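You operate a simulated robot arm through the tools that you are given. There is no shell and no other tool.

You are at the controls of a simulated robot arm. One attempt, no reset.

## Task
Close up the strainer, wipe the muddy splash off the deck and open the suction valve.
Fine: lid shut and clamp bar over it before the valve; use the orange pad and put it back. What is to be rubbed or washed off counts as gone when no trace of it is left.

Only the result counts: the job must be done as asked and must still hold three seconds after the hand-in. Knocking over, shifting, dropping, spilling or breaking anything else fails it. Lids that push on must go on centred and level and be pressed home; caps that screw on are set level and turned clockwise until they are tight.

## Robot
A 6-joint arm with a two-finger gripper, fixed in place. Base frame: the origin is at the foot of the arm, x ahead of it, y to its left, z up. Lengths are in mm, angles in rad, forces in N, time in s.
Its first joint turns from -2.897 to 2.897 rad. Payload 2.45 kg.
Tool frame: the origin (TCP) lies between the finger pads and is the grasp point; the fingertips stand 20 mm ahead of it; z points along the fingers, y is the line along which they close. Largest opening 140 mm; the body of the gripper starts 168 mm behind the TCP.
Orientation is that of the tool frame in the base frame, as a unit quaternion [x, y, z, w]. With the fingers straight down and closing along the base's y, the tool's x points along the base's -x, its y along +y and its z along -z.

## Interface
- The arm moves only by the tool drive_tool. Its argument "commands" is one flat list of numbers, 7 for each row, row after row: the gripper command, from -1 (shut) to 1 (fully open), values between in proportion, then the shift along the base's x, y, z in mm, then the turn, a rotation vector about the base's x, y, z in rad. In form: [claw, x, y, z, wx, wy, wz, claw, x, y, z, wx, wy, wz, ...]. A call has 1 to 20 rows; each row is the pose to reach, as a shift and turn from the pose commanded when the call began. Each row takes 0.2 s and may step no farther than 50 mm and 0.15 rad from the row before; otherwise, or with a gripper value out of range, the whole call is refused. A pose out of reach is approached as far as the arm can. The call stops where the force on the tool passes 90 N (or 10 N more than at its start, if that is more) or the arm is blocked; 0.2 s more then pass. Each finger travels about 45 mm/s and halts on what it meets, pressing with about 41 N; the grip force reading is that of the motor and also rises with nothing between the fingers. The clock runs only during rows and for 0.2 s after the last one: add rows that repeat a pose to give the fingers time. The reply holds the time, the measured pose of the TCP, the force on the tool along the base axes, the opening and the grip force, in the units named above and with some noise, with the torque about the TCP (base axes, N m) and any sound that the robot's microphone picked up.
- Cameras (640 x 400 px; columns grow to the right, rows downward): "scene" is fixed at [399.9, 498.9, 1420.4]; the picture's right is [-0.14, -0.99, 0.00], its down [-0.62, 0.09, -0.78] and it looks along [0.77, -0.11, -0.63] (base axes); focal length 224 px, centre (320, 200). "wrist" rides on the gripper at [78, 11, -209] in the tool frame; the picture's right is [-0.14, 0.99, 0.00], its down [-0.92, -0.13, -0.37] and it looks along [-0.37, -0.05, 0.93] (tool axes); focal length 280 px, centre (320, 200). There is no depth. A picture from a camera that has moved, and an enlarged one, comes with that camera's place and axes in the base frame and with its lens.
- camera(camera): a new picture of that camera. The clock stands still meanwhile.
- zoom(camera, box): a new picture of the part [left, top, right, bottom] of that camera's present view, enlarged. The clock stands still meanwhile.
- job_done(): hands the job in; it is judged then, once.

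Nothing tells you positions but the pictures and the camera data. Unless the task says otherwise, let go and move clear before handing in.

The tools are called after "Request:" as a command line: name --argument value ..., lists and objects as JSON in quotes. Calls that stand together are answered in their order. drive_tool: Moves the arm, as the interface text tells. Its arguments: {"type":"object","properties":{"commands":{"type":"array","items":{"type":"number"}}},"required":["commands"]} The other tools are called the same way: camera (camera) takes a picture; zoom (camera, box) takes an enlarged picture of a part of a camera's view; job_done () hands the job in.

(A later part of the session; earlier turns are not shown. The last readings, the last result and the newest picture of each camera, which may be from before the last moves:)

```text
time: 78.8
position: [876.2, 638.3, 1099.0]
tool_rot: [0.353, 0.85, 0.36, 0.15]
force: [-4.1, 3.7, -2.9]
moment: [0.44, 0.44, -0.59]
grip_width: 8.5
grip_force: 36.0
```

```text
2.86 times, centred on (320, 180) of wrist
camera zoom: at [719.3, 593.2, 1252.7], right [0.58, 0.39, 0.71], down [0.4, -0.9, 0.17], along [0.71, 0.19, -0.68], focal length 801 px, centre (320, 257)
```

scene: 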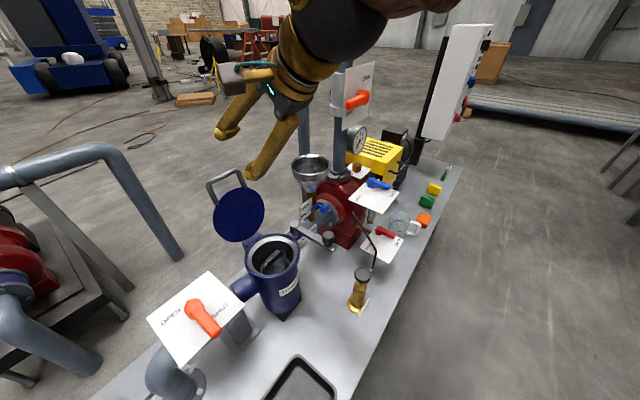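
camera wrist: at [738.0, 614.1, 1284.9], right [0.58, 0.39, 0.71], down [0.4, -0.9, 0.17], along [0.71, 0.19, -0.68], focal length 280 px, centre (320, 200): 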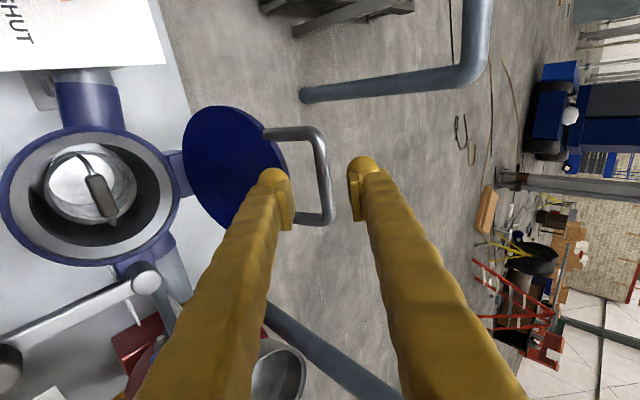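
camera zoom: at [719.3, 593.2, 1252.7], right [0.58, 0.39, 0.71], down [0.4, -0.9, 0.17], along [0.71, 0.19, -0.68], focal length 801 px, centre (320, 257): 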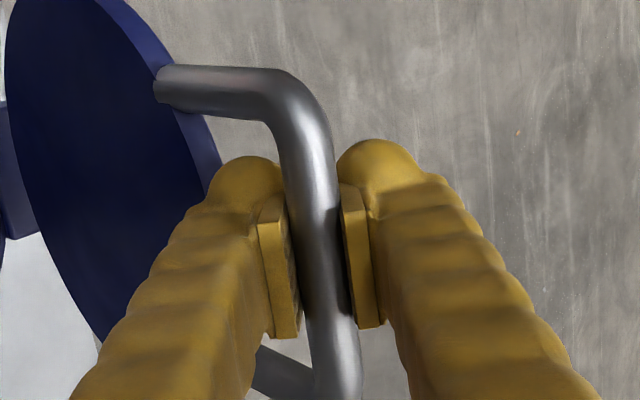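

Request:
drive_tool --commands '[-1, -7.8, -7.8, -1.6, 0, 0, 0, -1, -15.6, -15.6, -3.7, 0, 0, 0, -1, -23.3, -23.3, -6.4, 0, 0, 0, -1, -30.9, -30.9, -9.6, 0, 0, 0, -1, -38.3, -38.3, -13.4, 0, 0, 0]'

Request:
zoom --camera "wrist" --box '[230, 110, 410, 250]'

Request:
zoom --camera "scene" --box '[180, 110, 340, 290]'

```text
time: 80.0
position: [837.5, 599.3, 1085.9]
tool_rot: [0.352, 0.851, 0.359, 0.152]
force: [-10.9, -3.0, 24.3]
moment: [0.26, 0.38, -0.48]
grip_width: 8.0
grip_force: 36.0
```

```text
2.86 times, centred on (320, 180) of wrist
camera zoom: at [680.2, 554.2, 1239.0], right [0.58, 0.39, 0.71], down [0.4, -0.9, 0.17], along [0.71, 0.19, -0.68], focal length 801 px, centre (320, 257)
```

zoom: 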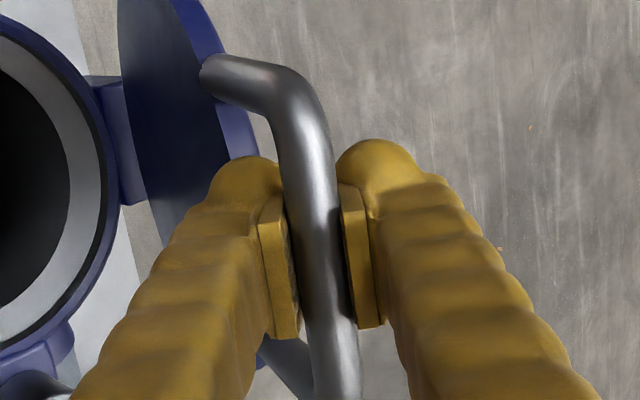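

```text
2.22 times, centred on (260, 200) of scene
camera zoom: at [399.9, 498.9, 1420.4], right [-0.14, -0.99, 0.0], down [-0.62, 0.09, -0.78], along [0.77, -0.11, -0.63], focal length 497 px, centre (453, 200)
```

zoom: 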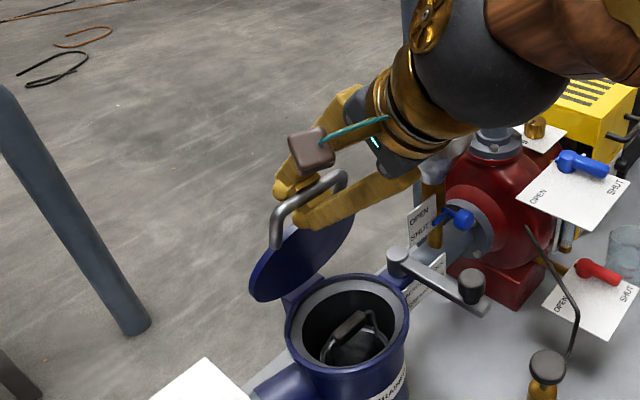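

The lid follows; the outward push (~26 N) shows the hinge is about 10 mm nearer than I used, so I correct the arc and continue.

Request:
drive_tool --commands '[-1, 0, 0, 2, 0, 0, 0, -1, -7.3, -7.3, -1.6, 0, 0, 0, -1, -14.6, -14.6, -6.1, 0, 0, 0, -1, -21.6, -21.6, -11.1, 0, 0, 0]'

```text
time: 81.0
position: [816.8, 578.3, 1072.4]
tool_rot: [0.353, 0.851, 0.358, 0.15]
force: [18.9, -5.2, -18.9]
moment: [0.28, 0.13, -0.22]
grip_width: 7.8
grip_force: 35.6
```

Request:
drive_tool --commands '[-1, -6.8, -7.8, -5.9, 0, 0, 0, -1, -13.7, -14.7, -12.1, 0, 0, 0, -1, -20.4, -21.4, -18.8, 0, 0, 0]'

Request:
zoom --camera "wrist" --box '[180, 90, 460, 265]'

```text
time: 81.8
position: [796.8, 558.4, 1056.2]
tool_rot: [0.352, 0.852, 0.358, 0.151]
force: [13.9, 20.9, -33.0]
moment: [0.2, 0.09, -0.21]
grip_width: 8.1
grip_force: 36.5
```

```text
2.29 times, centred on (320, 178) of wrist
camera zoom: at [639.7, 513.4, 1208.9], right [0.58, 0.39, 0.71], down [0.4, -0.9, 0.17], along [0.71, 0.19, -0.68], focal length 641 px, centre (320, 251)
```

zoom: 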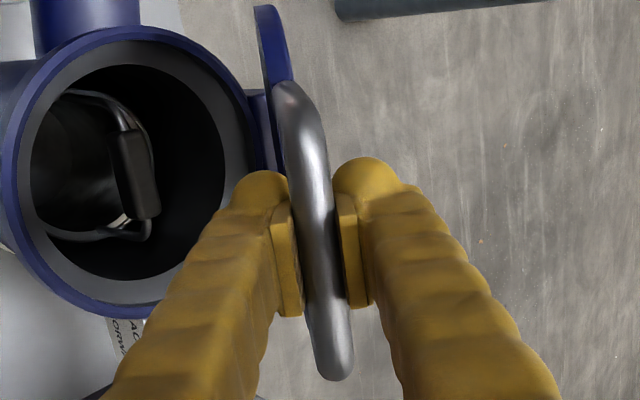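

Pulled inward now, so the true radius is a bit tighter. I'll correct and proceed in short force-guided steps.

Request:
drive_tool --commands '[-1, 0.8, 0.8, -1.6, 0, 0, 0, -1, -4.5, -4.5, -7.7, 0, 0, 0, -1, -9.8, -9.8, -14.7, 0, 0, 0]'

```text
time: 82.6
position: [787.3, 547.2, 1043.3]
tool_rot: [0.352, 0.851, 0.36, 0.15]
force: [-20.9, 21.3, -3.3]
moment: [0.19, -0.01, -0.15]
grip_width: 8.3
grip_force: 35.6
```

Request:
drive_tool --commands '[-1, -1, 1, 0, 0, 0, 0, -1, -6.2, -4.2, -8.1, 0, 0, 0, -1, -11, -9, -16, 0, 0, 0, -1, -15.4, -13.4, -24.2, 0, 0, 0]'

```text
time: 83.6
position: [771.2, 531.4, 1017.8]
tool_rot: [0.353, 0.851, 0.359, 0.15]
force: [-18.5, -10.9, 11.9]
moment: [-0.1, -0.16, 0.04]
grip_width: 7.9
grip_force: 35.6
```

Request:
drive_tool --commands '[-1, -5.9, -5.9, -8.6, 0, 0, 0, -1, -10.6, -10.6, -18.1, 0, 0, 0, -1, -14.9, -14.9, -27.9, 0, 0, 0]'

Request:
zoom --camera "scene" --box '[180, 130, 340, 310]'

Request:
zoom --camera "wrist" --box '[180, 90, 460, 265]'

```text
time: 84.4
position: [758.3, 518.6, 987.3]
tool_rot: [0.353, 0.851, 0.359, 0.15]
force: [20.3, 5.6, -13.0]
moment: [-0.04, -0.05, 0.27]
grip_width: 8.0
grip_force: 36.5
```

```text
2.22 times, centred on (260, 220) of scene
camera zoom: at [399.9, 498.9, 1420.4], right [-0.14, -0.99, 0.0], down [-0.62, 0.09, -0.78], along [0.77, -0.11, -0.63], focal length 497 px, centre (453, 156)
```

zoom: 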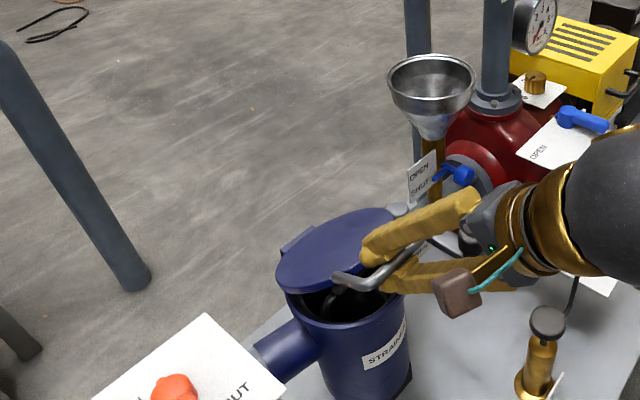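

```text
2.29 times, centred on (320, 178) of wrist
camera zoom: at [600.3, 473.5, 1141.0], right [0.58, 0.39, 0.71], down [0.4, -0.9, 0.17], along [0.71, 0.19, -0.68], focal length 641 px, centre (320, 251)
```

zoom: 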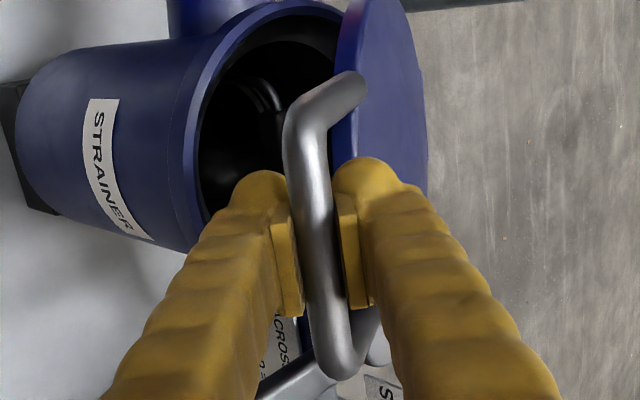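

Request:
drive_tool --commands '[-1, -3, -2, -9.7, 0, 0, 0, -1, -5.9, -4.9, -19.6, 0, 0, 0, -1, -8.4, -7.4, -29.7, 0, 0, 0, -1, -10.5, -9.5, -39.9, 0, 0, 0]'

Request:
zoom --camera "wrist" --box '[180, 90, 460, 265]'

```text
time: 85.4
position: [745.7, 510.0, 949.0]
tool_rot: [0.352, 0.851, 0.359, 0.15]
force: [19.5, -20.2, -3.9]
moment: [-0.06, -0.13, 0.7]
grip_width: 8.0
grip_force: 36.1
```

```text
2.29 times, centred on (320, 178) of wrist
camera zoom: at [588.0, 464.4, 1101.1], right [0.58, 0.39, 0.71], down [0.4, -0.9, 0.17], along [0.71, 0.19, -0.68], focal length 641 px, centre (320, 251)
```

zoom: 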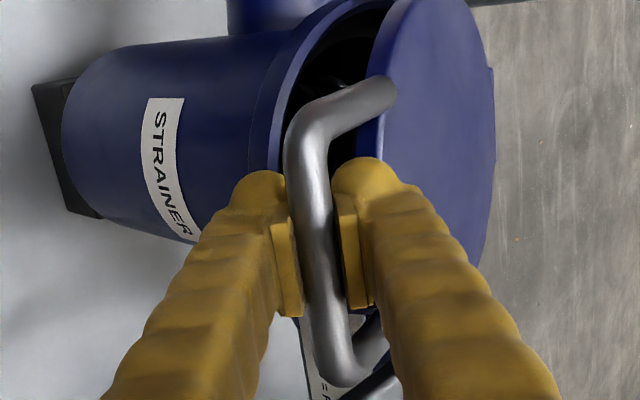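

Request:
drive_tool --commands '[-1, -0.3, -2, -12, 0, 0, 0, -1, -1.7, -3.4, -22.5, 0, 0, 0, -1, -2.7, -4.4, -32, 0, 0, 0]'

Request:
zoom --camera "wrist" --box '[180, 90, 460, 265]'

Request:
zoom --camera "scene" --box '[200, 190, 340, 330]'

```text
time: 86.2
position: [742.5, 505.7, 916.6]
tool_rot: [0.352, 0.851, 0.36, 0.15]
force: [-34.8, 18.6, -2.5]
moment: [-0.38, -0.57, -0.05]
grip_width: 8.0
grip_force: 36.4
```

```text
2.29 times, centred on (320, 178) of wrist
camera zoom: at [584.4, 459.8, 1070.4], right [0.58, 0.39, 0.71], down [0.4, -0.9, 0.17], along [0.71, 0.19, -0.68], focal length 641 px, centre (320, 251)
```

zoom: 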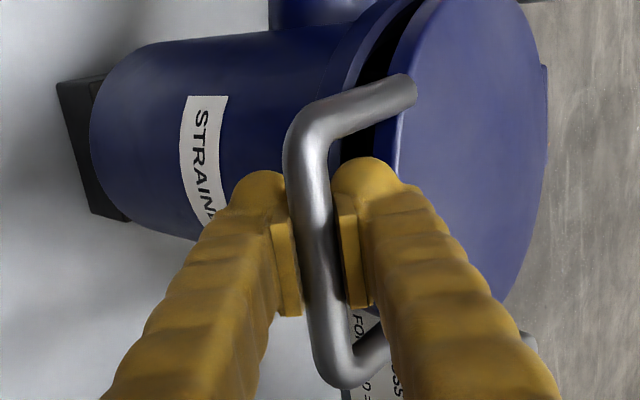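

```text
2.86 times, centred on (270, 260) of scene
camera zoom: at [399.9, 498.9, 1420.4], right [-0.14, -0.99, 0.0], down [-0.62, 0.09, -0.78], along [0.77, -0.11, -0.63], focal length 639 px, centre (463, 29)
```

zoom: 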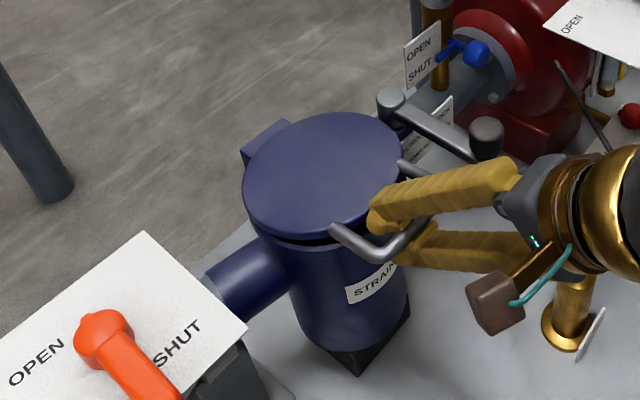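

Request:
drive_tool --commands '[-1, -1, 0.1, -5, 0, 0, 0, -1, -1.2, -0.2, -10, 0, 0, 0]'

Request:
drive_tool --commands '[-1, 0, 0, -3, 0, 0, 0, -1, -0.2, -0.2, -6, 0, 0, 0]'

```text
time: 86.8
position: [741.3, 504.7, 908.7]
tool_rot: [0.352, 0.851, 0.359, 0.152]
force: [-22.3, 7.9, -1.5]
moment: [-0.41, -0.59, 0.35]
grip_width: 8.1
grip_force: 35.3
```

```text
time: 87.4
position: [739.4, 503.8, 901.5]
tool_rot: [0.353, 0.851, 0.359, 0.151]
force: [-12.6, -14.0, -3.1]
moment: [-0.33, -0.61, 0.54]
grip_width: 7.7
grip_force: 35.8
```

Request:
drive_tool --commands '[-1, -0.6, -0.6, -3, 0, 0, 0, -1, -0.6, -0.6, -6, 0, 0, 0]'

Request:
drive_tool --commands '[-1, -0.3, -0.3, -3, 0, 0, 0, -1, -0.3, -0.3, -6, 0, 0, 0]'

Request:
zoom --camera "scene" --box '[200, 190, 340, 330]'

Request:
zoom --camera "wrist" --box '[180, 90, 460, 265]'

```text
time: 88.0
position: [740.0, 503.6, 894.6]
tool_rot: [0.354, 0.85, 0.359, 0.151]
force: [14.9, -25.7, -2.7]
moment: [-0.22, -0.4, 0.85]
grip_width: 8.1
grip_force: 35.7
```

```text
time: 88.6
position: [740.4, 503.7, 891.5]
tool_rot: [0.353, 0.85, 0.361, 0.151]
force: [17.4, -23.1, 29.2]
moment: [-0.33, -0.01, 0.8]
grip_width: 7.9
grip_force: 35.8
```

```text
2.86 times, centred on (270, 260) of scene
camera zoom: at [399.9, 498.9, 1420.4], right [-0.14, -0.99, 0.0], down [-0.62, 0.09, -0.78], along [0.77, -0.11, -0.63], focal length 639 px, centre (463, 29)
```

zoom: 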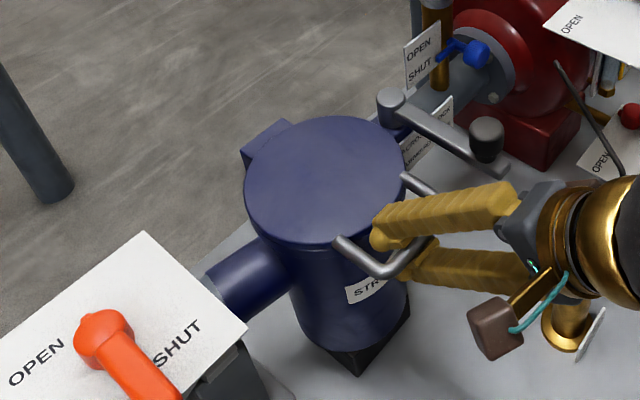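

```text
2.29 times, centred on (320, 178) of wrist
camera zoom: at [582.9, 459.3, 1044.2], right [0.58, 0.39, 0.71], down [0.4, -0.9, 0.17], along [0.71, 0.19, -0.68], focal length 641 px, centre (320, 251)
```

zoom: 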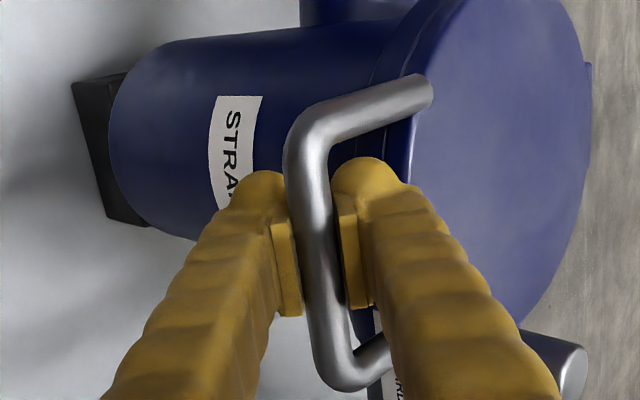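

The lid has met the rim (29 N up). Press a touch more to seat it, relieving the side load.

Request:
drive_tool --commands '[-1, 0.6, -0.6, -0.7, 0, 0, 0, -1, 0.6, -0.6, -1.2, 0, 0, 0, -1, 0.6, -0.6, -1.2, 0, 0, 0]'

Request:
zoom --camera "scene" --box '[225, 225, 315, 315]'

```text
time: 89.4
position: [740.6, 504.4, 890.6]
tool_rot: [0.352, 0.85, 0.361, 0.151]
force: [-2.2, 10.7, 57.4]
moment: [-0.99, -0.08, 0.36]
grip_width: 7.9
grip_force: 35.6
```

```text
4.44 times, centred on (270, 270) of scene
camera zoom: at [399.9, 498.9, 1420.4], right [-0.14, -0.99, 0.0], down [-0.62, 0.09, -0.78], along [0.77, -0.11, -0.63], focal length 994 px, centre (542, -111)
```

zoom: 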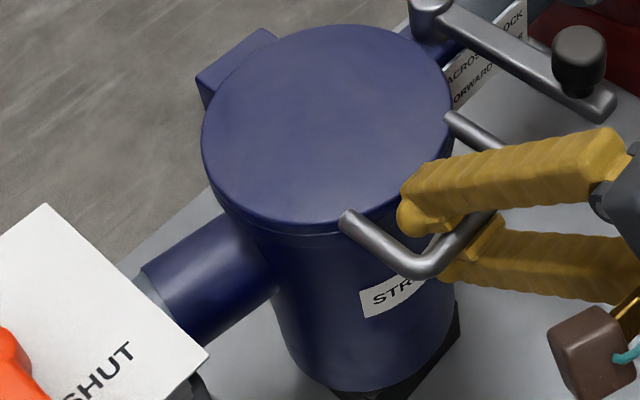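

Seated with 57 N and no gap. Relieve the pressure, open, and back straight out along the tool axis.

Request:
drive_tool --commands '[-1, 0, 0, 1.5, 0, 0, 0, -1, 0, 0, 2.4, 0, 0, 0, -0.8, 0, 0, 2.4, 0, 0, 0, -0.6, 0, 0, 2.4, 0, 0, 0, -0.6, 0, 0, 2.4, 0, 0, 0]'

Request:
drive_tool --commands '[-0.6, -5, -5, 7, 0, 0, 0, -0.6, -15, -15, 20.8, 0, 0, 0, -0.6, -30, -30, 41.5, 0, 0, 0, -0.6, -50, -50, 69, 0, 0, 0, -0.6, -70, -70, 97, 0, 0, 0, -0.6, -90, -90, 124, 0, 0, 0, -0.6, -90, -90, 124, 0, 0, 0]'

Request:
camera --camera "wrist"

Request:
zoom --camera "scene" --box '[200, 190, 340, 330]'

```text
time: 90.6
position: [739.1, 502.2, 889.8]
tool_rot: [0.353, 0.851, 0.358, 0.15]
force: [-5.0, -7.0, -1.8]
moment: [0.01, 0.05, -0.06]
grip_width: 23.2
grip_force: 0.1
```

```text
time: 92.2
position: [651.6, 415.3, 1015.0]
tool_rot: [0.353, 0.851, 0.358, 0.151]
force: [-0.9, 0.8, 0.3]
moment: [0.0, -0.01, 0.02]
grip_width: 28.1
grip_force: 0.0
```

```text
taken
camera wrist: at [494.5, 369.4, 1169.2], right [0.58, 0.39, 0.71], down [0.4, -0.9, 0.17], along [0.71, 0.19, -0.68], focal length 280 px, centre (320, 200)
```

wrist: 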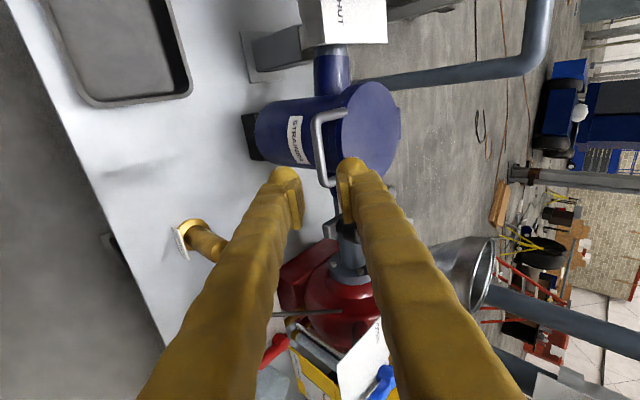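

```text
2.86 times, centred on (270, 260) of scene
camera zoom: at [399.9, 498.9, 1420.4], right [-0.14, -0.99, 0.0], down [-0.62, 0.09, -0.78], along [0.77, -0.11, -0.63], focal length 639 px, centre (463, 29)
```

zoom: 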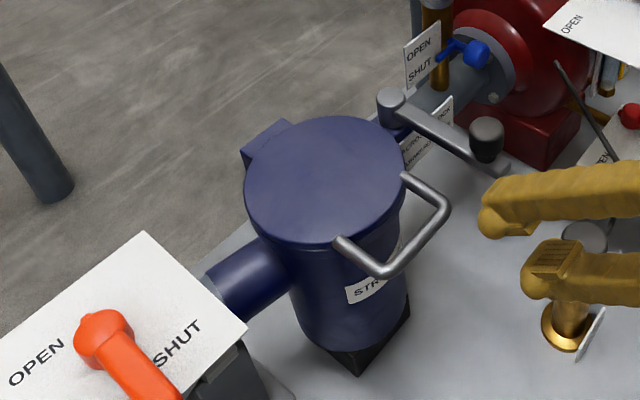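

The lid is shut and stays. Next the clamp bar: I'll re-orient the tool (closing along base y, slight outward lean) and look down on the clamp.

Request:
drive_tool --commands '[-0.3, 6, -7, 15, -0.1108, -0.0061, 0.0718, -0.3, 12, -14, 30, -0.2215, -0.0121, 0.1436, -0.3, 18, -21, 45, -0.3323, -0.0182, 0.2154, -0.3, 24, -28, 60, -0.4431, -0.0242, 0.2873, -0.3, 30, -35, 75, -0.5538, -0.0303, 0.3591, -0.3, 36, -42, 90, -0.6646, -0.0363, 0.4309, -0.3, 42, -49, 105, -0.7753, -0.0424, 0.5027, -0.3, 48, -55, 120, -0.8861, -0.0484, 0.5745, -0.3, 48, -55, 120, -0.8861, -0.0484, 0.5745]'

Request:
camera --camera "wrist"

```text
time: 94.2
position: [699.7, 356.1, 1136.1]
tool_rot: [-0.002, 0.98, 0.0, 0.2]
force: [0.0, -0.7, 0.5]
moment: [0.0, 0.01, 0.0]
grip_width: 49.1
grip_force: 0.0
```

```text
taken
camera wrist: at [544.5, 367.6, 1297.0], right [0.12, 0.99, 0.05], down [0.7, -0.13, 0.7], along [0.7, -0.05, -0.71], focal length 280 px, centre (320, 200)
```

wrist: 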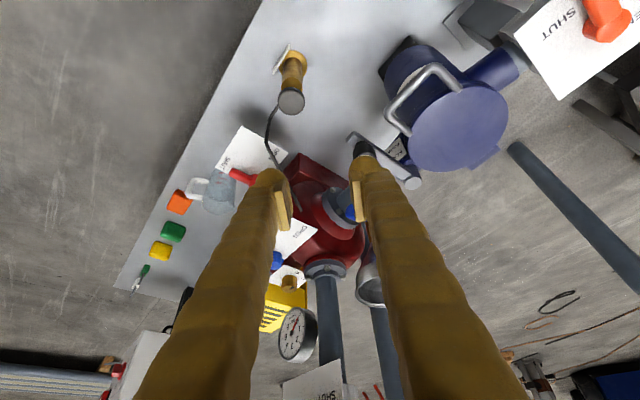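

Request:
zoom --camera "wrist" --box '[330, 60, 530, 200]'

Request:
zoom --camera "scene" --box '[280, 220, 350, 270]'

```text
2.86 times, centred on (430, 130) of wrist
camera zoom: at [544.5, 367.6, 1297.0], right [0.12, 0.99, 0.05], down [0.7, -0.13, 0.7], along [0.7, -0.05, -0.71], focal length 801 px, centre (6, 400)
```

zoom: 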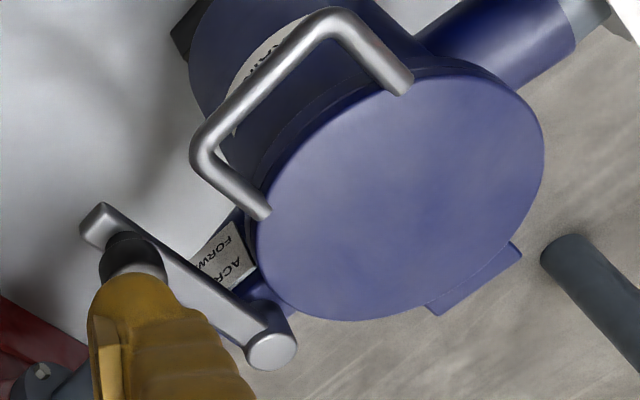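

```text
8.00 times, centred on (315, 245) of scene
camera zoom: at [399.9, 498.9, 1420.4], right [-0.14, -0.99, 0.0], down [-0.62, 0.09, -0.78], along [0.77, -0.11, -0.63], focal length 1788 px, centre (360, -160)
```

zoom: 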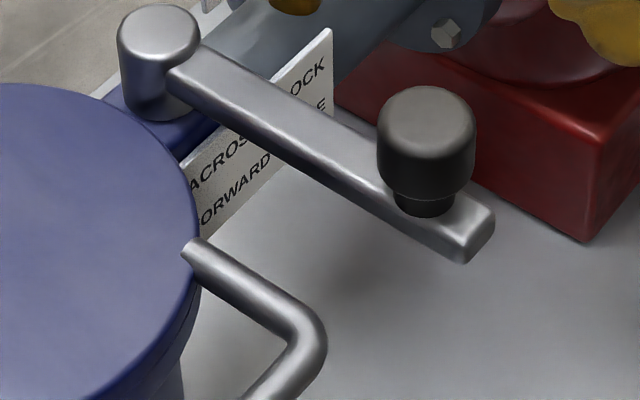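

The knob sits at about (796,417), top z≈978, on a bar pivoting at (885,506). I'll move to a pre-grasp above the knob with the fingers open and check.

Request:
drive_tool --commands '[0.0, 10, 15, -11, 0, 0, 0, 0.0, 20, 30, -22, 0, 0, 0, 0.0, 30, 45, -34, 0, 0, 0, 0.0, 40, 60, -46, 0, 0, 0, 0.0, 40, 60, -46, 0, 0, 0]'

Request:
zoom --camera "wrist" --box '[220, 80, 460, 240]'

Request:
zoom --camera "scene" --box '[240, 130, 400, 270]'

```text
time: 95.4
position: [738.1, 418.8, 1089.1]
tool_rot: [-0.001, 0.98, 0.0, 0.201]
force: [0.5, 0.2, -0.6]
moment: [0.03, -0.04, 0.0]
grip_width: 70.4
grip_force: 0.0
```

```text
2.50 times, centred on (340, 160) of wrist
camera zoom: at [584.5, 429.1, 1250.9], right [0.13, 0.99, 0.05], down [0.7, -0.13, 0.7], along [0.7, -0.05, -0.71], focal length 701 px, centre (270, 300)
```

zoom: 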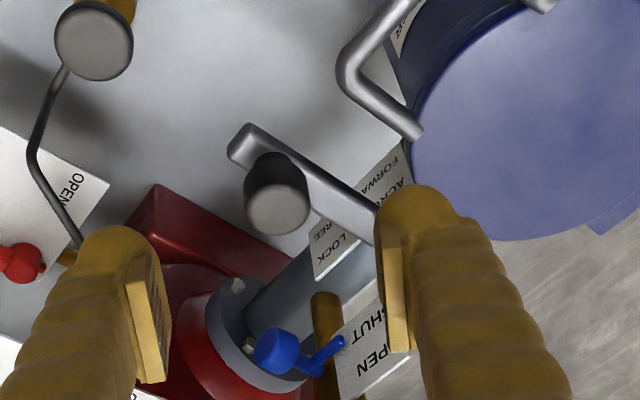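

```text
2.86 times, centred on (320, 200) of scene
camera zoom: at [399.9, 498.9, 1420.4], right [-0.14, -0.99, 0.0], down [-0.62, 0.09, -0.78], along [0.77, -0.11, -0.63], focal length 639 px, centre (320, 200)
```

zoom: 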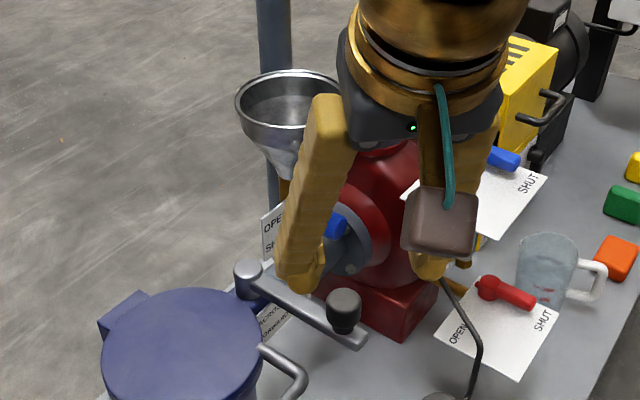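

Knob axis at about (794,420), 33 mm wide, bar top z≈935. Descend along the tool axis to straddle the knob, staying above the bar.

Request:
drive_tool --commands '[0.0, 10, 0, -22, 0, 0, 0, 0.0, 20, 0.5, -44, 0, 0, 0, 0.0, 30, 1, -66, 0, 0, 0, 0.0, 40, 1.2, -88, 0, 0, 0, 0.0, 50, 1.5, -109, 0, 0, 0, 0.0, 55, 1.7, -119, 0, 0, 0, 0.0, 55, 1.7, -119, 0, 0, 0]'

Request:
zoom --camera "wrist" --box '[220, 80, 460, 240]'

Request:
zoom --camera "scene" --box '[260, 170, 380, 280]'

```text
time: 97.0
position: [794.2, 419.8, 969.3]
tool_rot: [-0.001, 0.98, -0.001, 0.2]
force: [0.5, 0.2, -0.8]
moment: [0.02, 0.01, 0.01]
grip_width: 69.8
grip_force: 0.0
```

```text
2.50 times, centred on (340, 160) of wrist
camera zoom: at [638.9, 430.8, 1130.1], right [0.13, 0.99, 0.05], down [0.7, -0.13, 0.7], along [0.7, -0.05, -0.71], focal length 701 px, centre (270, 300)
```

zoom: 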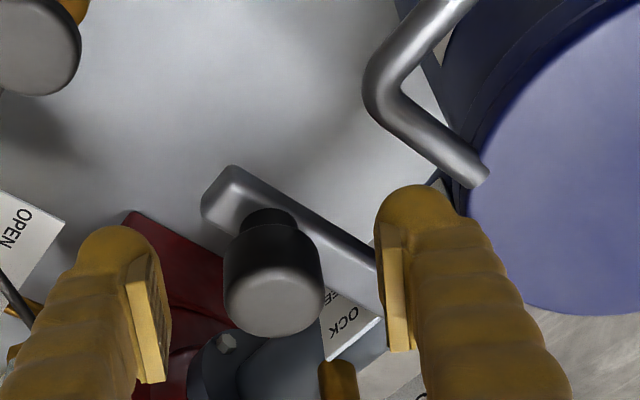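

```text
3.64 times, centred on (320, 225) of scene
camera zoom: at [399.9, 498.9, 1420.4], right [-0.14, -0.99, 0.0], down [-0.62, 0.09, -0.78], along [0.77, -0.11, -0.63], focal length 813 px, centre (320, 109)
```

zoom: 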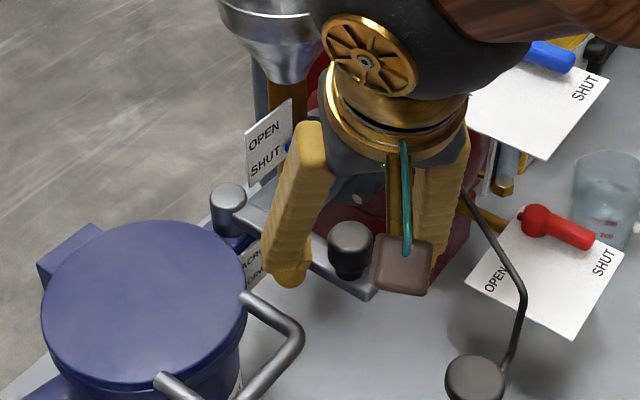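

The knob is centred between the fingers with no contact. Narrow to a loose cage (~42 mm) and start swinging the bar clockwise about its pivot.

Request:
drive_tool --commands '[-0.2, 0, 0, 0, 0, 0, 0, -0.4, 0, 0, 0, 0, 0, 0, -0.4, 0, 0, 0, 0, 0, 0, -0.4, -4.4, 5, 0, 0, 0, 0, -0.4, -8.6, 10.3, 0, 0, 0, 0, -0.4, -12.5, 15.6, 0, 0, 0, 0, -0.4, -16.1, 21.2, 0, 0, 0, 0]'

Request:
zoom --camera "wrist" --box '[220, 80, 460, 240]'

```text
time: 98.6
position: [776.6, 438.8, 968.9]
tool_rot: [-0.002, 0.98, 0.001, 0.201]
force: [-1.3, -1.7, 1.0]
moment: [0.01, -0.01, -0.01]
grip_width: 43.2
grip_force: 1.3
```

```text
2.50 times, centred on (340, 160) of wrist
camera zoom: at [622.5, 450.2, 1130.9], right [0.12, 0.99, 0.05], down [0.7, -0.13, 0.7], along [0.7, -0.05, -0.71], focal length 701 px, centre (270, 300)
```

zoom: 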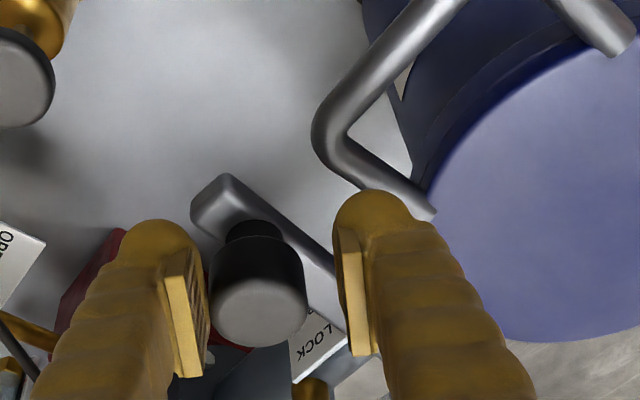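

Request:
drive_tool --commands '[-0.4, -3.2, 5.7, 0, 0, 0, 0, -0.4, -6.1, 11.5, 0, 0, 0, 0, -0.4, -8.7, 17.5, 0, 0, 0, 0, -0.4, -11, 23.6, 0, 0, 0, 0, -0.4, -12.9, 29.9, 0, 0, 0, 0, -0.4, -14.6, 36.2, 0, 0, 0, 0, -0.4, -15.9, 42.6, 0, 0, 0, 0, -0.4, -16.9, 49.1, 0, 0, 0, 0]'

Request:
zoom --camera "wrist" --box '[220, 80, 460, 240]'

Request:
zoom --camera "scene" --box '[220, 170, 380, 310]'

```text
time: 100.4
position: [760.0, 489.4, 967.5]
tool_rot: [-0.001, 0.98, 0.001, 0.2]
force: [0.1, -0.5, -0.6]
moment: [0.04, -0.01, 0.0]
grip_width: 42.6
grip_force: 0.6
```

```text
2.50 times, centred on (340, 160) of wrist
camera zoom: at [606.4, 500.3, 1129.6], right [0.13, 0.99, 0.05], down [0.7, -0.13, 0.7], along [0.7, -0.05, -0.71], focal length 701 px, centre (270, 300)
```

zoom: 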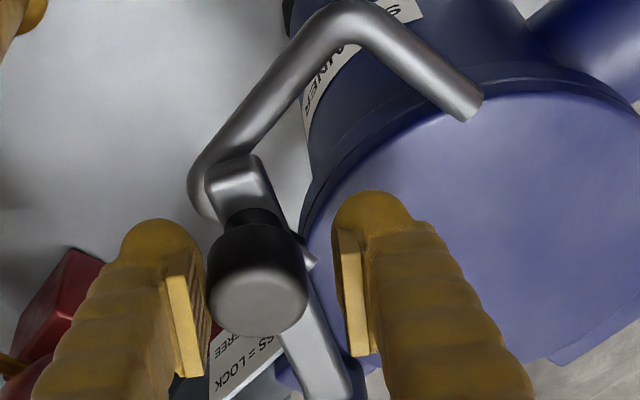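

```text
2.86 times, centred on (300, 240) of scene
camera zoom: at [399.9, 498.9, 1420.4], right [-0.14, -0.99, 0.0], down [-0.62, 0.09, -0.78], along [0.77, -0.11, -0.63], focal length 639 px, centre (377, 86)
```

zoom: 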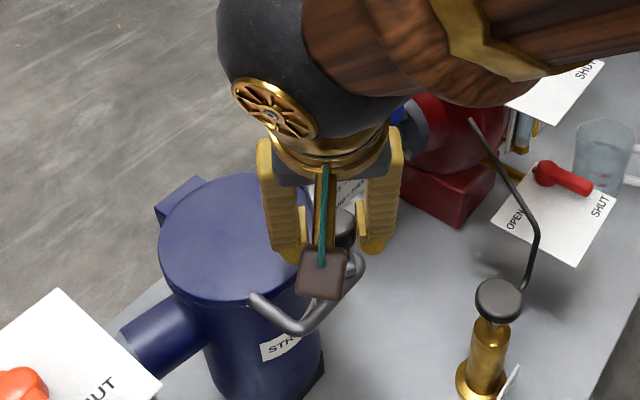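

The bar swings freely over the lid handle. Continue the arc.

Request:
drive_tool --commands '[-0.4, -0.6, 6.5, 0, 0, 0, 0, -0.4, -0.9, 13, 0, 0, 0, 0, -0.4, -0.8, 19.5, 0, 0, 0, 0, -0.4, -0.4, 26.1, 0, 0, 0, 0, -0.4, 0.4, 32.6, 0, 0, 0, 0, -0.4, 1.4, 39, 0, 0, 0, 0, -0.4, 2.9, 45.4, 0, 0, 0, 0, -0.4, 4.6, 51.7, 0, 0, 0, 0]'

Request:
zoom --camera "wrist" --box '[220, 80, 460, 240]'

```text
time: 102.2
position: [765.4, 543.1, 969.5]
tool_rot: [-0.001, 0.98, 0.0, 0.199]
force: [0.0, -0.6, -0.5]
moment: [-0.01, -0.01, 0.01]
grip_width: 42.3
grip_force: 0.4
```

```text
2.50 times, centred on (340, 160) of wrist
camera zoom: at [611.3, 553.4, 1131.0], right [0.13, 0.99, 0.05], down [0.7, -0.13, 0.7], along [0.7, -0.05, -0.71], focal length 701 px, centre (270, 300)
```

zoom: 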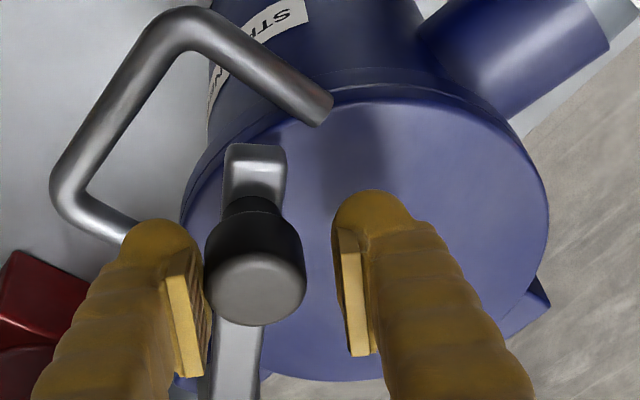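

Request:
drive_tool --commands '[-0.4, 2.1, 6.2, 0, 0, 0, 0, -0.4, 4.4, 12.3, 0, 0, 0, 0, -0.4, 7.2, 18.3, 0, 0, 0, 0, -0.4, 10.2, 24.1, 0, 0, 0, 0, -0.4, 13.5, 29.7, 0, 0, 0, 0, -0.4, 17.1, 35.1, 0, 0, 0, 0, -0.4, 21, 40.4, 0, 0, 0, 0]'

Request:
zoom --camera "wrist" --box '[220, 80, 460, 240]'

Request:
zoom --camera "scene" --box '[200, 170, 340, 310]'

```text
time: 103.8
position: [787.3, 582.1, 967.7]
tool_rot: [-0.001, 0.98, -0.001, 0.2]
force: [0.2, 0.5, 0.5]
moment: [-0.02, 0.0, 0.0]
grip_width: 42.8
grip_force: 0.6
```

```text
2.50 times, centred on (340, 160) of wrist
camera zoom: at [631.9, 593.1, 1130.7], right [0.13, 0.99, 0.05], down [0.7, -0.13, 0.7], along [0.7, -0.05, -0.71], focal length 701 px, centre (270, 300)
```

zoom: 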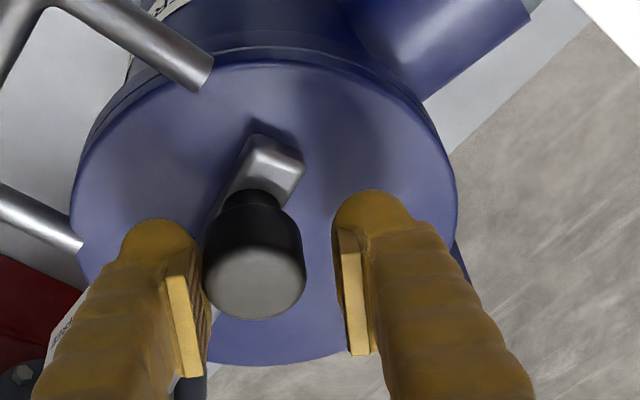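

```text
2.86 times, centred on (270, 240) of scene
camera zoom: at [399.9, 498.9, 1420.4], right [-0.14, -0.99, 0.0], down [-0.62, 0.09, -0.78], along [0.77, -0.11, -0.63], focal length 639 px, centre (463, 86)
```

zoom: 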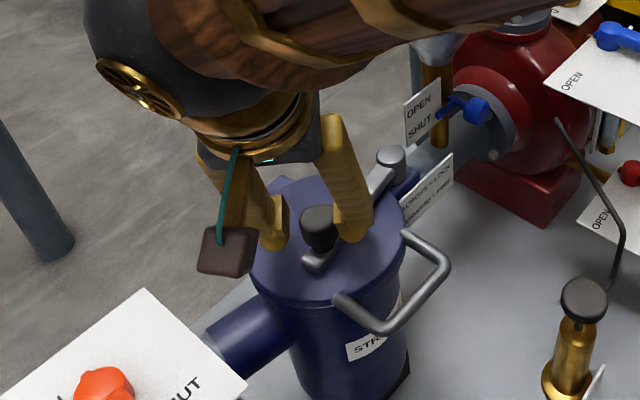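

Request:
drive_tool --commands '[-0.4, 4.1, 5, 0, 0, 0, 0, -0.4, 8.5, 9.8, 0, 0, 0, 0, -0.4, 13.2, 14.4, 0, 0, 0, 0]'

Request:
zoom --camera "wrist" --box '[220, 80, 460, 240]'

Request:
zoom --camera "scene" --box '[200, 170, 340, 310]'

```text
time: 104.6
position: [799.7, 597.4, 969.5]
tool_rot: [-0.001, 0.98, 0.0, 0.2]
force: [0.1, -0.2, -0.2]
moment: [0.0, 0.0, 0.0]
grip_width: 42.1
grip_force: 0.0
```

```text
2.50 times, centred on (340, 160) of wrist
camera zoom: at [645.0, 607.3, 1131.4], right [0.12, 0.99, 0.05], down [0.7, -0.13, 0.7], along [0.7, -0.05, -0.71], focal length 701 px, centre (270, 300)
```

zoom: 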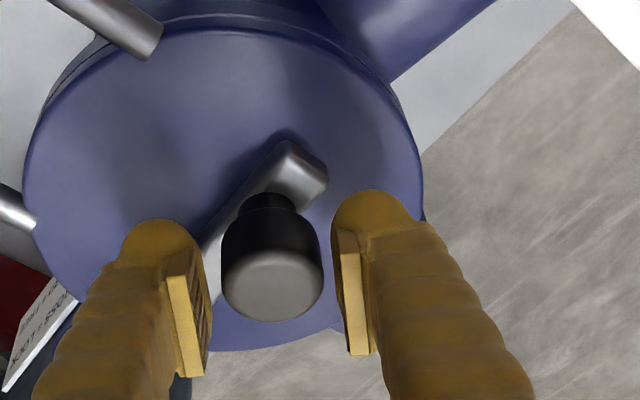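

```text
2.86 times, centred on (270, 240) of scene
camera zoom: at [399.9, 498.9, 1420.4], right [-0.14, -0.99, 0.0], down [-0.62, 0.09, -0.78], along [0.77, -0.11, -0.63], focal length 639 px, centre (463, 86)
```

zoom: 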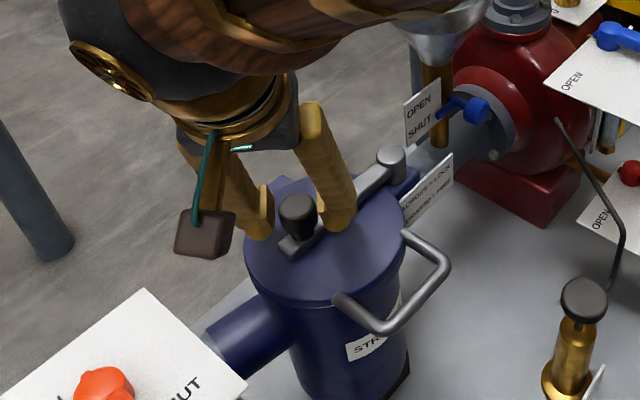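

The bar is across the lid (about 90° from where it began). Nudge a little further to feel whether there is an end stop.

Request:
drive_tool --commands '[-0.4, 2.5, 2.2, 0, 0, 0, 0, -0.4, 5, 4.3, 0, 0, 0, 0, -0.4, 5, 4.3, 0, 0, 0, 0]'

Request:
zoom --camera "wrist" --box '[220, 80, 460, 240]'

```text
time: 105.4
position: [805.3, 600.2, 970.1]
tool_rot: [-0.001, 0.98, 0.001, 0.2]
force: [-0.2, 0.0, 0.6]
moment: [0.0, -0.01, 0.02]
grip_width: 41.9
grip_force: 0.0
```

```text
2.50 times, centred on (340, 160) of wrist
camera zoom: at [651.2, 610.9, 1131.6], right [0.13, 0.99, 0.05], down [0.7, -0.13, 0.7], along [0.7, -0.05, -0.71], focal length 701 px, centre (270, 300)
```

zoom: 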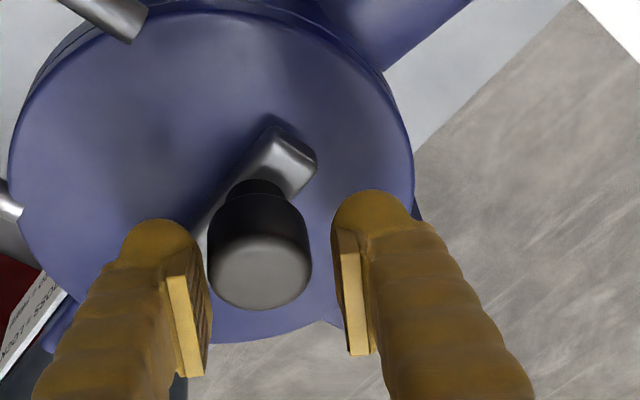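

Request:
drive_tool --commands '[-0.4, 1.5, 2, 0, 0, 0, 0, -0.4, 3, 4, 0, 0, 0, 0, -0.4, 3, 4, 0, 0, 0, 0]'

Request:
zoom --camera "wrist" --box '[220, 80, 460, 240]'

Request:
zoom --camera "scene" --box '[200, 170, 340, 310]'

```text
time: 106.2
position: [808.1, 605.0, 969.7]
tool_rot: [-0.001, 0.98, 0.001, 0.2]
force: [-3.3, -6.4, -0.5]
moment: [-0.09, 0.08, -0.02]
grip_width: 46.6
grip_force: 3.1
```

```text
2.50 times, centred on (340, 160) of wrist
camera zoom: at [653.6, 615.5, 1132.0], right [0.13, 0.99, 0.05], down [0.7, -0.13, 0.7], along [0.7, -0.05, -0.71], focal length 701 px, centre (270, 300)
```

zoom: 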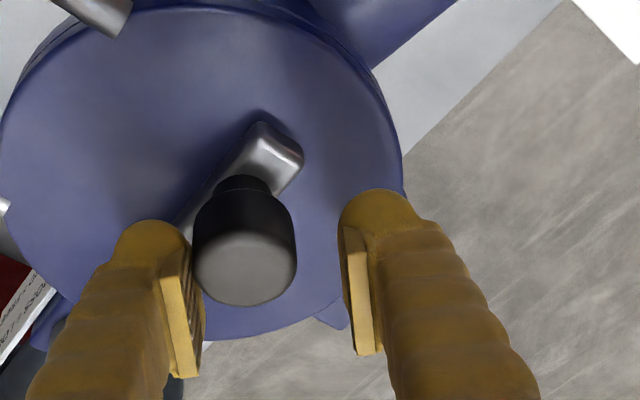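

```text
2.86 times, centred on (270, 240) of scene
camera zoom: at [399.9, 498.9, 1420.4], right [-0.14, -0.99, 0.0], down [-0.62, 0.09, -0.78], along [0.77, -0.11, -0.63], focal length 639 px, centre (463, 86)
```

zoom: 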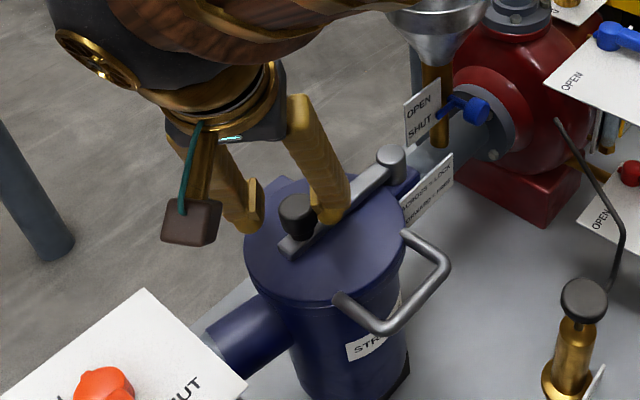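

It now resists (finger pushed back), so the bar is at its stop across the lid. Ease off, open and withdraw upward.

Request:
drive_tool --commands '[-0.4, -3, -4, 0, 0, 0, 0, -0.2, -3, -4, 0, 0, 0, 0, 0.0, -3, -4, 0, 0, 0, 0, 0.0, -3, -4, 0, 0, 0, 0, 0.0, -12, -4, 20, 0, 0, 0, 0.0, -22, -4, 45, 0, 0, 0, 0.0, -38, -4, 85, 0, 0, 0, 0.0, -58, -4, 130, 0, 0, 0, 0.0, -78, -4, 170, 0, 0, 0, 0.0, -78, -4, 170, 0, 0, 0]'

Request:
camera --camera "wrist"

Request:
zoom --camera "scene" --box '[200, 190, 340, 330]'

```text
time: 108.4
position: [729.2, 601.5, 1138.7]
tool_rot: [-0.002, 0.98, 0.001, 0.201]
force: [0.0, -0.3, 0.1]
moment: [0.0, 0.01, -0.04]
grip_width: 70.0
grip_force: 0.1
```

```text
taken
camera wrist: at [574.8, 612.8, 1300.9], right [0.13, 0.99, 0.05], down [0.7, -0.13, 0.7], along [0.7, -0.05, -0.71], focal length 280 px, centre (320, 200)
```

wrist: 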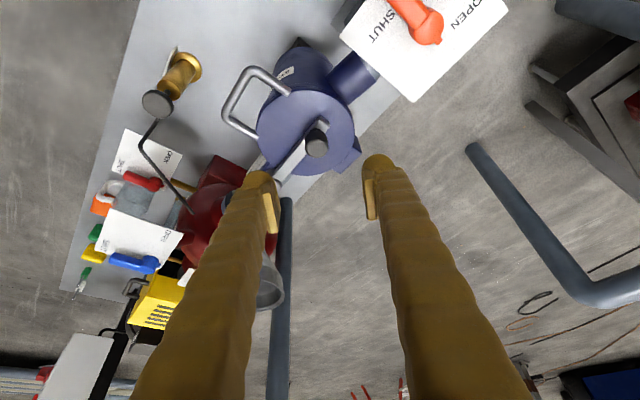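

```text
2.86 times, centred on (270, 260) of scene
camera zoom: at [399.9, 498.9, 1420.4], right [-0.14, -0.99, 0.0], down [-0.62, 0.09, -0.78], along [0.77, -0.11, -0.63], focal length 639 px, centre (463, 29)
```

zoom: 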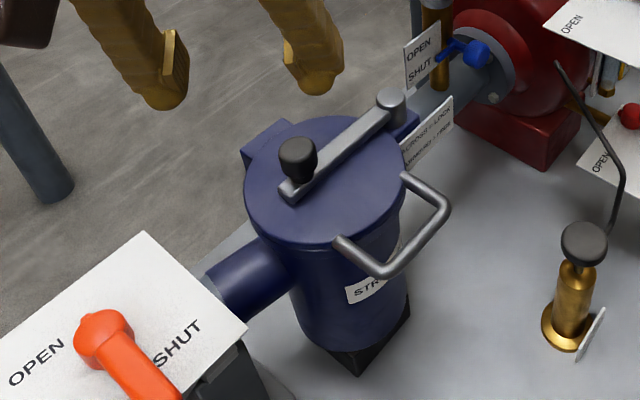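

The clamp lies across the lid. Now the suction valve: move to view its plate from above.

Request:
drive_tool --commands '[0.0, -38, 20, 0, 0, 0, 0, 0.0, -76, 40, 0, 0, 0, 0, 0.0, -114, 60, 0, 0, 0, 0, 0.0, -152, 80, 0, 0, 0, 0, 0.0, -189, 98, 0, 0, 0, 0, 0.0, -189, 98, 0, 0, 0, 0]'

Request:
camera --camera "wrist"

Request:
camera --camera "scene"

```text
time: 109.8
position: [541.9, 702.5, 1137.3]
tool_rot: [-0.001, 0.98, 0.0, 0.2]
force: [0.1, -0.9, -0.7]
moment: [0.02, -0.01, -0.02]
grip_width: 69.8
grip_force: 0.0
```

```text
taken
camera wrist: at [386.5, 713.0, 1299.0], right [0.13, 0.99, 0.05], down [0.7, -0.13, 0.7], along [0.7, -0.05, -0.71], focal length 280 px, centre (320, 200)
```

wrist: 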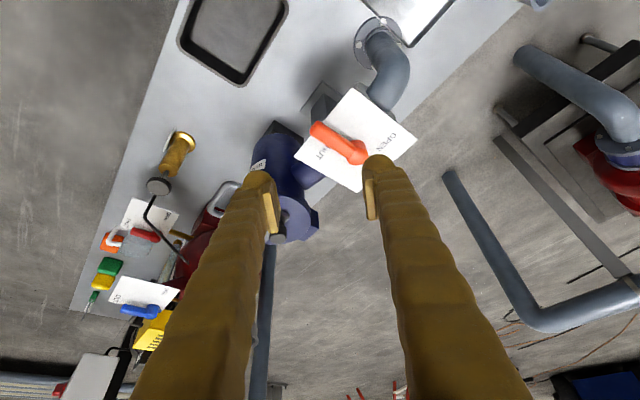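

```text
taken
```

scene: 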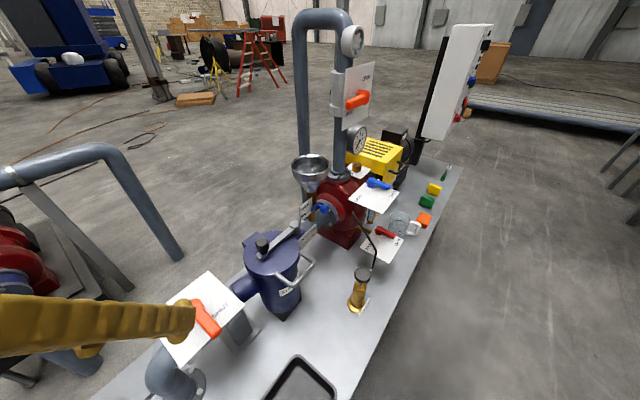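

Request:
zoom --camera "wrist" --box '[270, 70, 430, 200]'

Request:
zoom --camera "scene" --box '[140, 260, 260, 370]'

```text
3.08 times, centred on (350, 135) of wrist
camera zoom: at [386.5, 713.0, 1299.0], right [0.13, 0.99, 0.05], down [0.7, -0.13, 0.7], along [0.7, -0.05, -0.71], focal length 863 px, centre (228, 400)
```

zoom: 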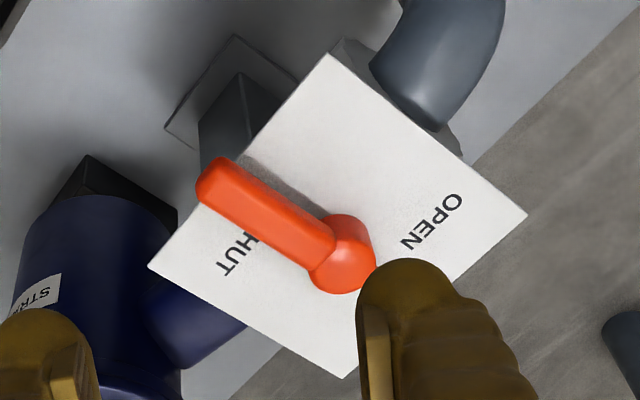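

```text
3.64 times, centred on (200, 315) of scene
camera zoom: at [399.9, 498.9, 1420.4], right [-0.14, -0.99, 0.0], down [-0.62, 0.09, -0.78], along [0.77, -0.11, -0.63], focal length 813 px, centre (756, -218)
```

zoom: 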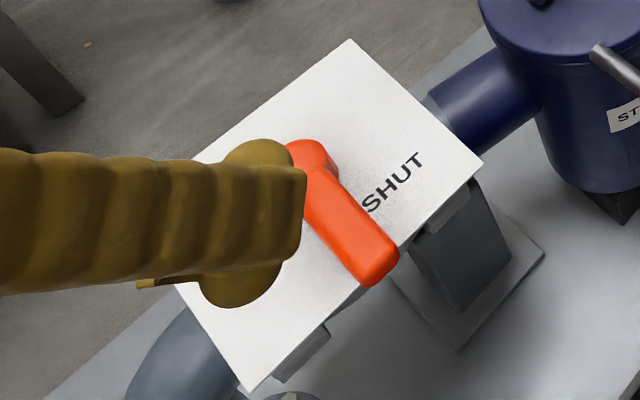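

The plate centre/hub is at about (698,764), plate z≈859, lever pointing towards the robot (SHUT), so OPEN is a 90° clockwise swing to lie along the pipe. I'll use the closed fingers as a pusher: go above the lever's strainer side first.

Request:
drive_tool --commands '[-0.5, 33, -7, -22, 0, 0, 0, -1, 67, -14, -44, 0, 0, 0, -1, 100, -21, -66, 0, 0, 0, -1, 134, -28, -90, 0, 0, 0, -1, 134, -28, -130, 0, 0, 0, -1, 134, -28, -170, 0, 0, 0, -1, 134, -28, -200, 0, 0, 0, -1, 134, -28, -200, 0, 0, 0]'

Request:
zoom --camera "wrist" --box '[200, 40, 480, 240]'

Request:
zoom --camera "scene" --box '[120, 220, 300, 380]'

```text
time: 111.6
position: [671.0, 672.3, 937.4]
tool_rot: [-0.002, 0.98, 0.0, 0.201]
force: [0.5, 0.4, 1.3]
moment: [0.02, -0.01, 0.0]
grip_width: 0.2
grip_force: 29.8
```

```text
2.00 times, centred on (340, 140) of wrist
camera zoom: at [517.4, 683.4, 1098.9], right [0.13, 0.99, 0.05], down [0.7, -0.13, 0.7], along [0.7, -0.05, -0.71], focal length 561 px, centre (280, 320)
```

zoom: 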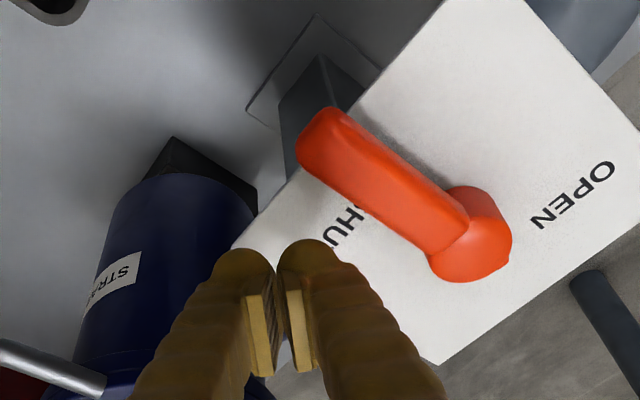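

```text
2.50 times, centred on (210, 300) of scene
camera zoom: at [399.9, 498.9, 1420.4], right [-0.14, -0.99, 0.0], down [-0.62, 0.09, -0.78], along [0.77, -0.11, -0.63], focal length 559 px, centre (595, -50)
```

zoom: 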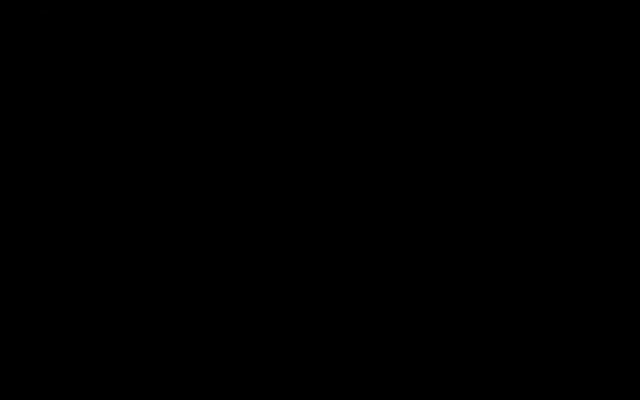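

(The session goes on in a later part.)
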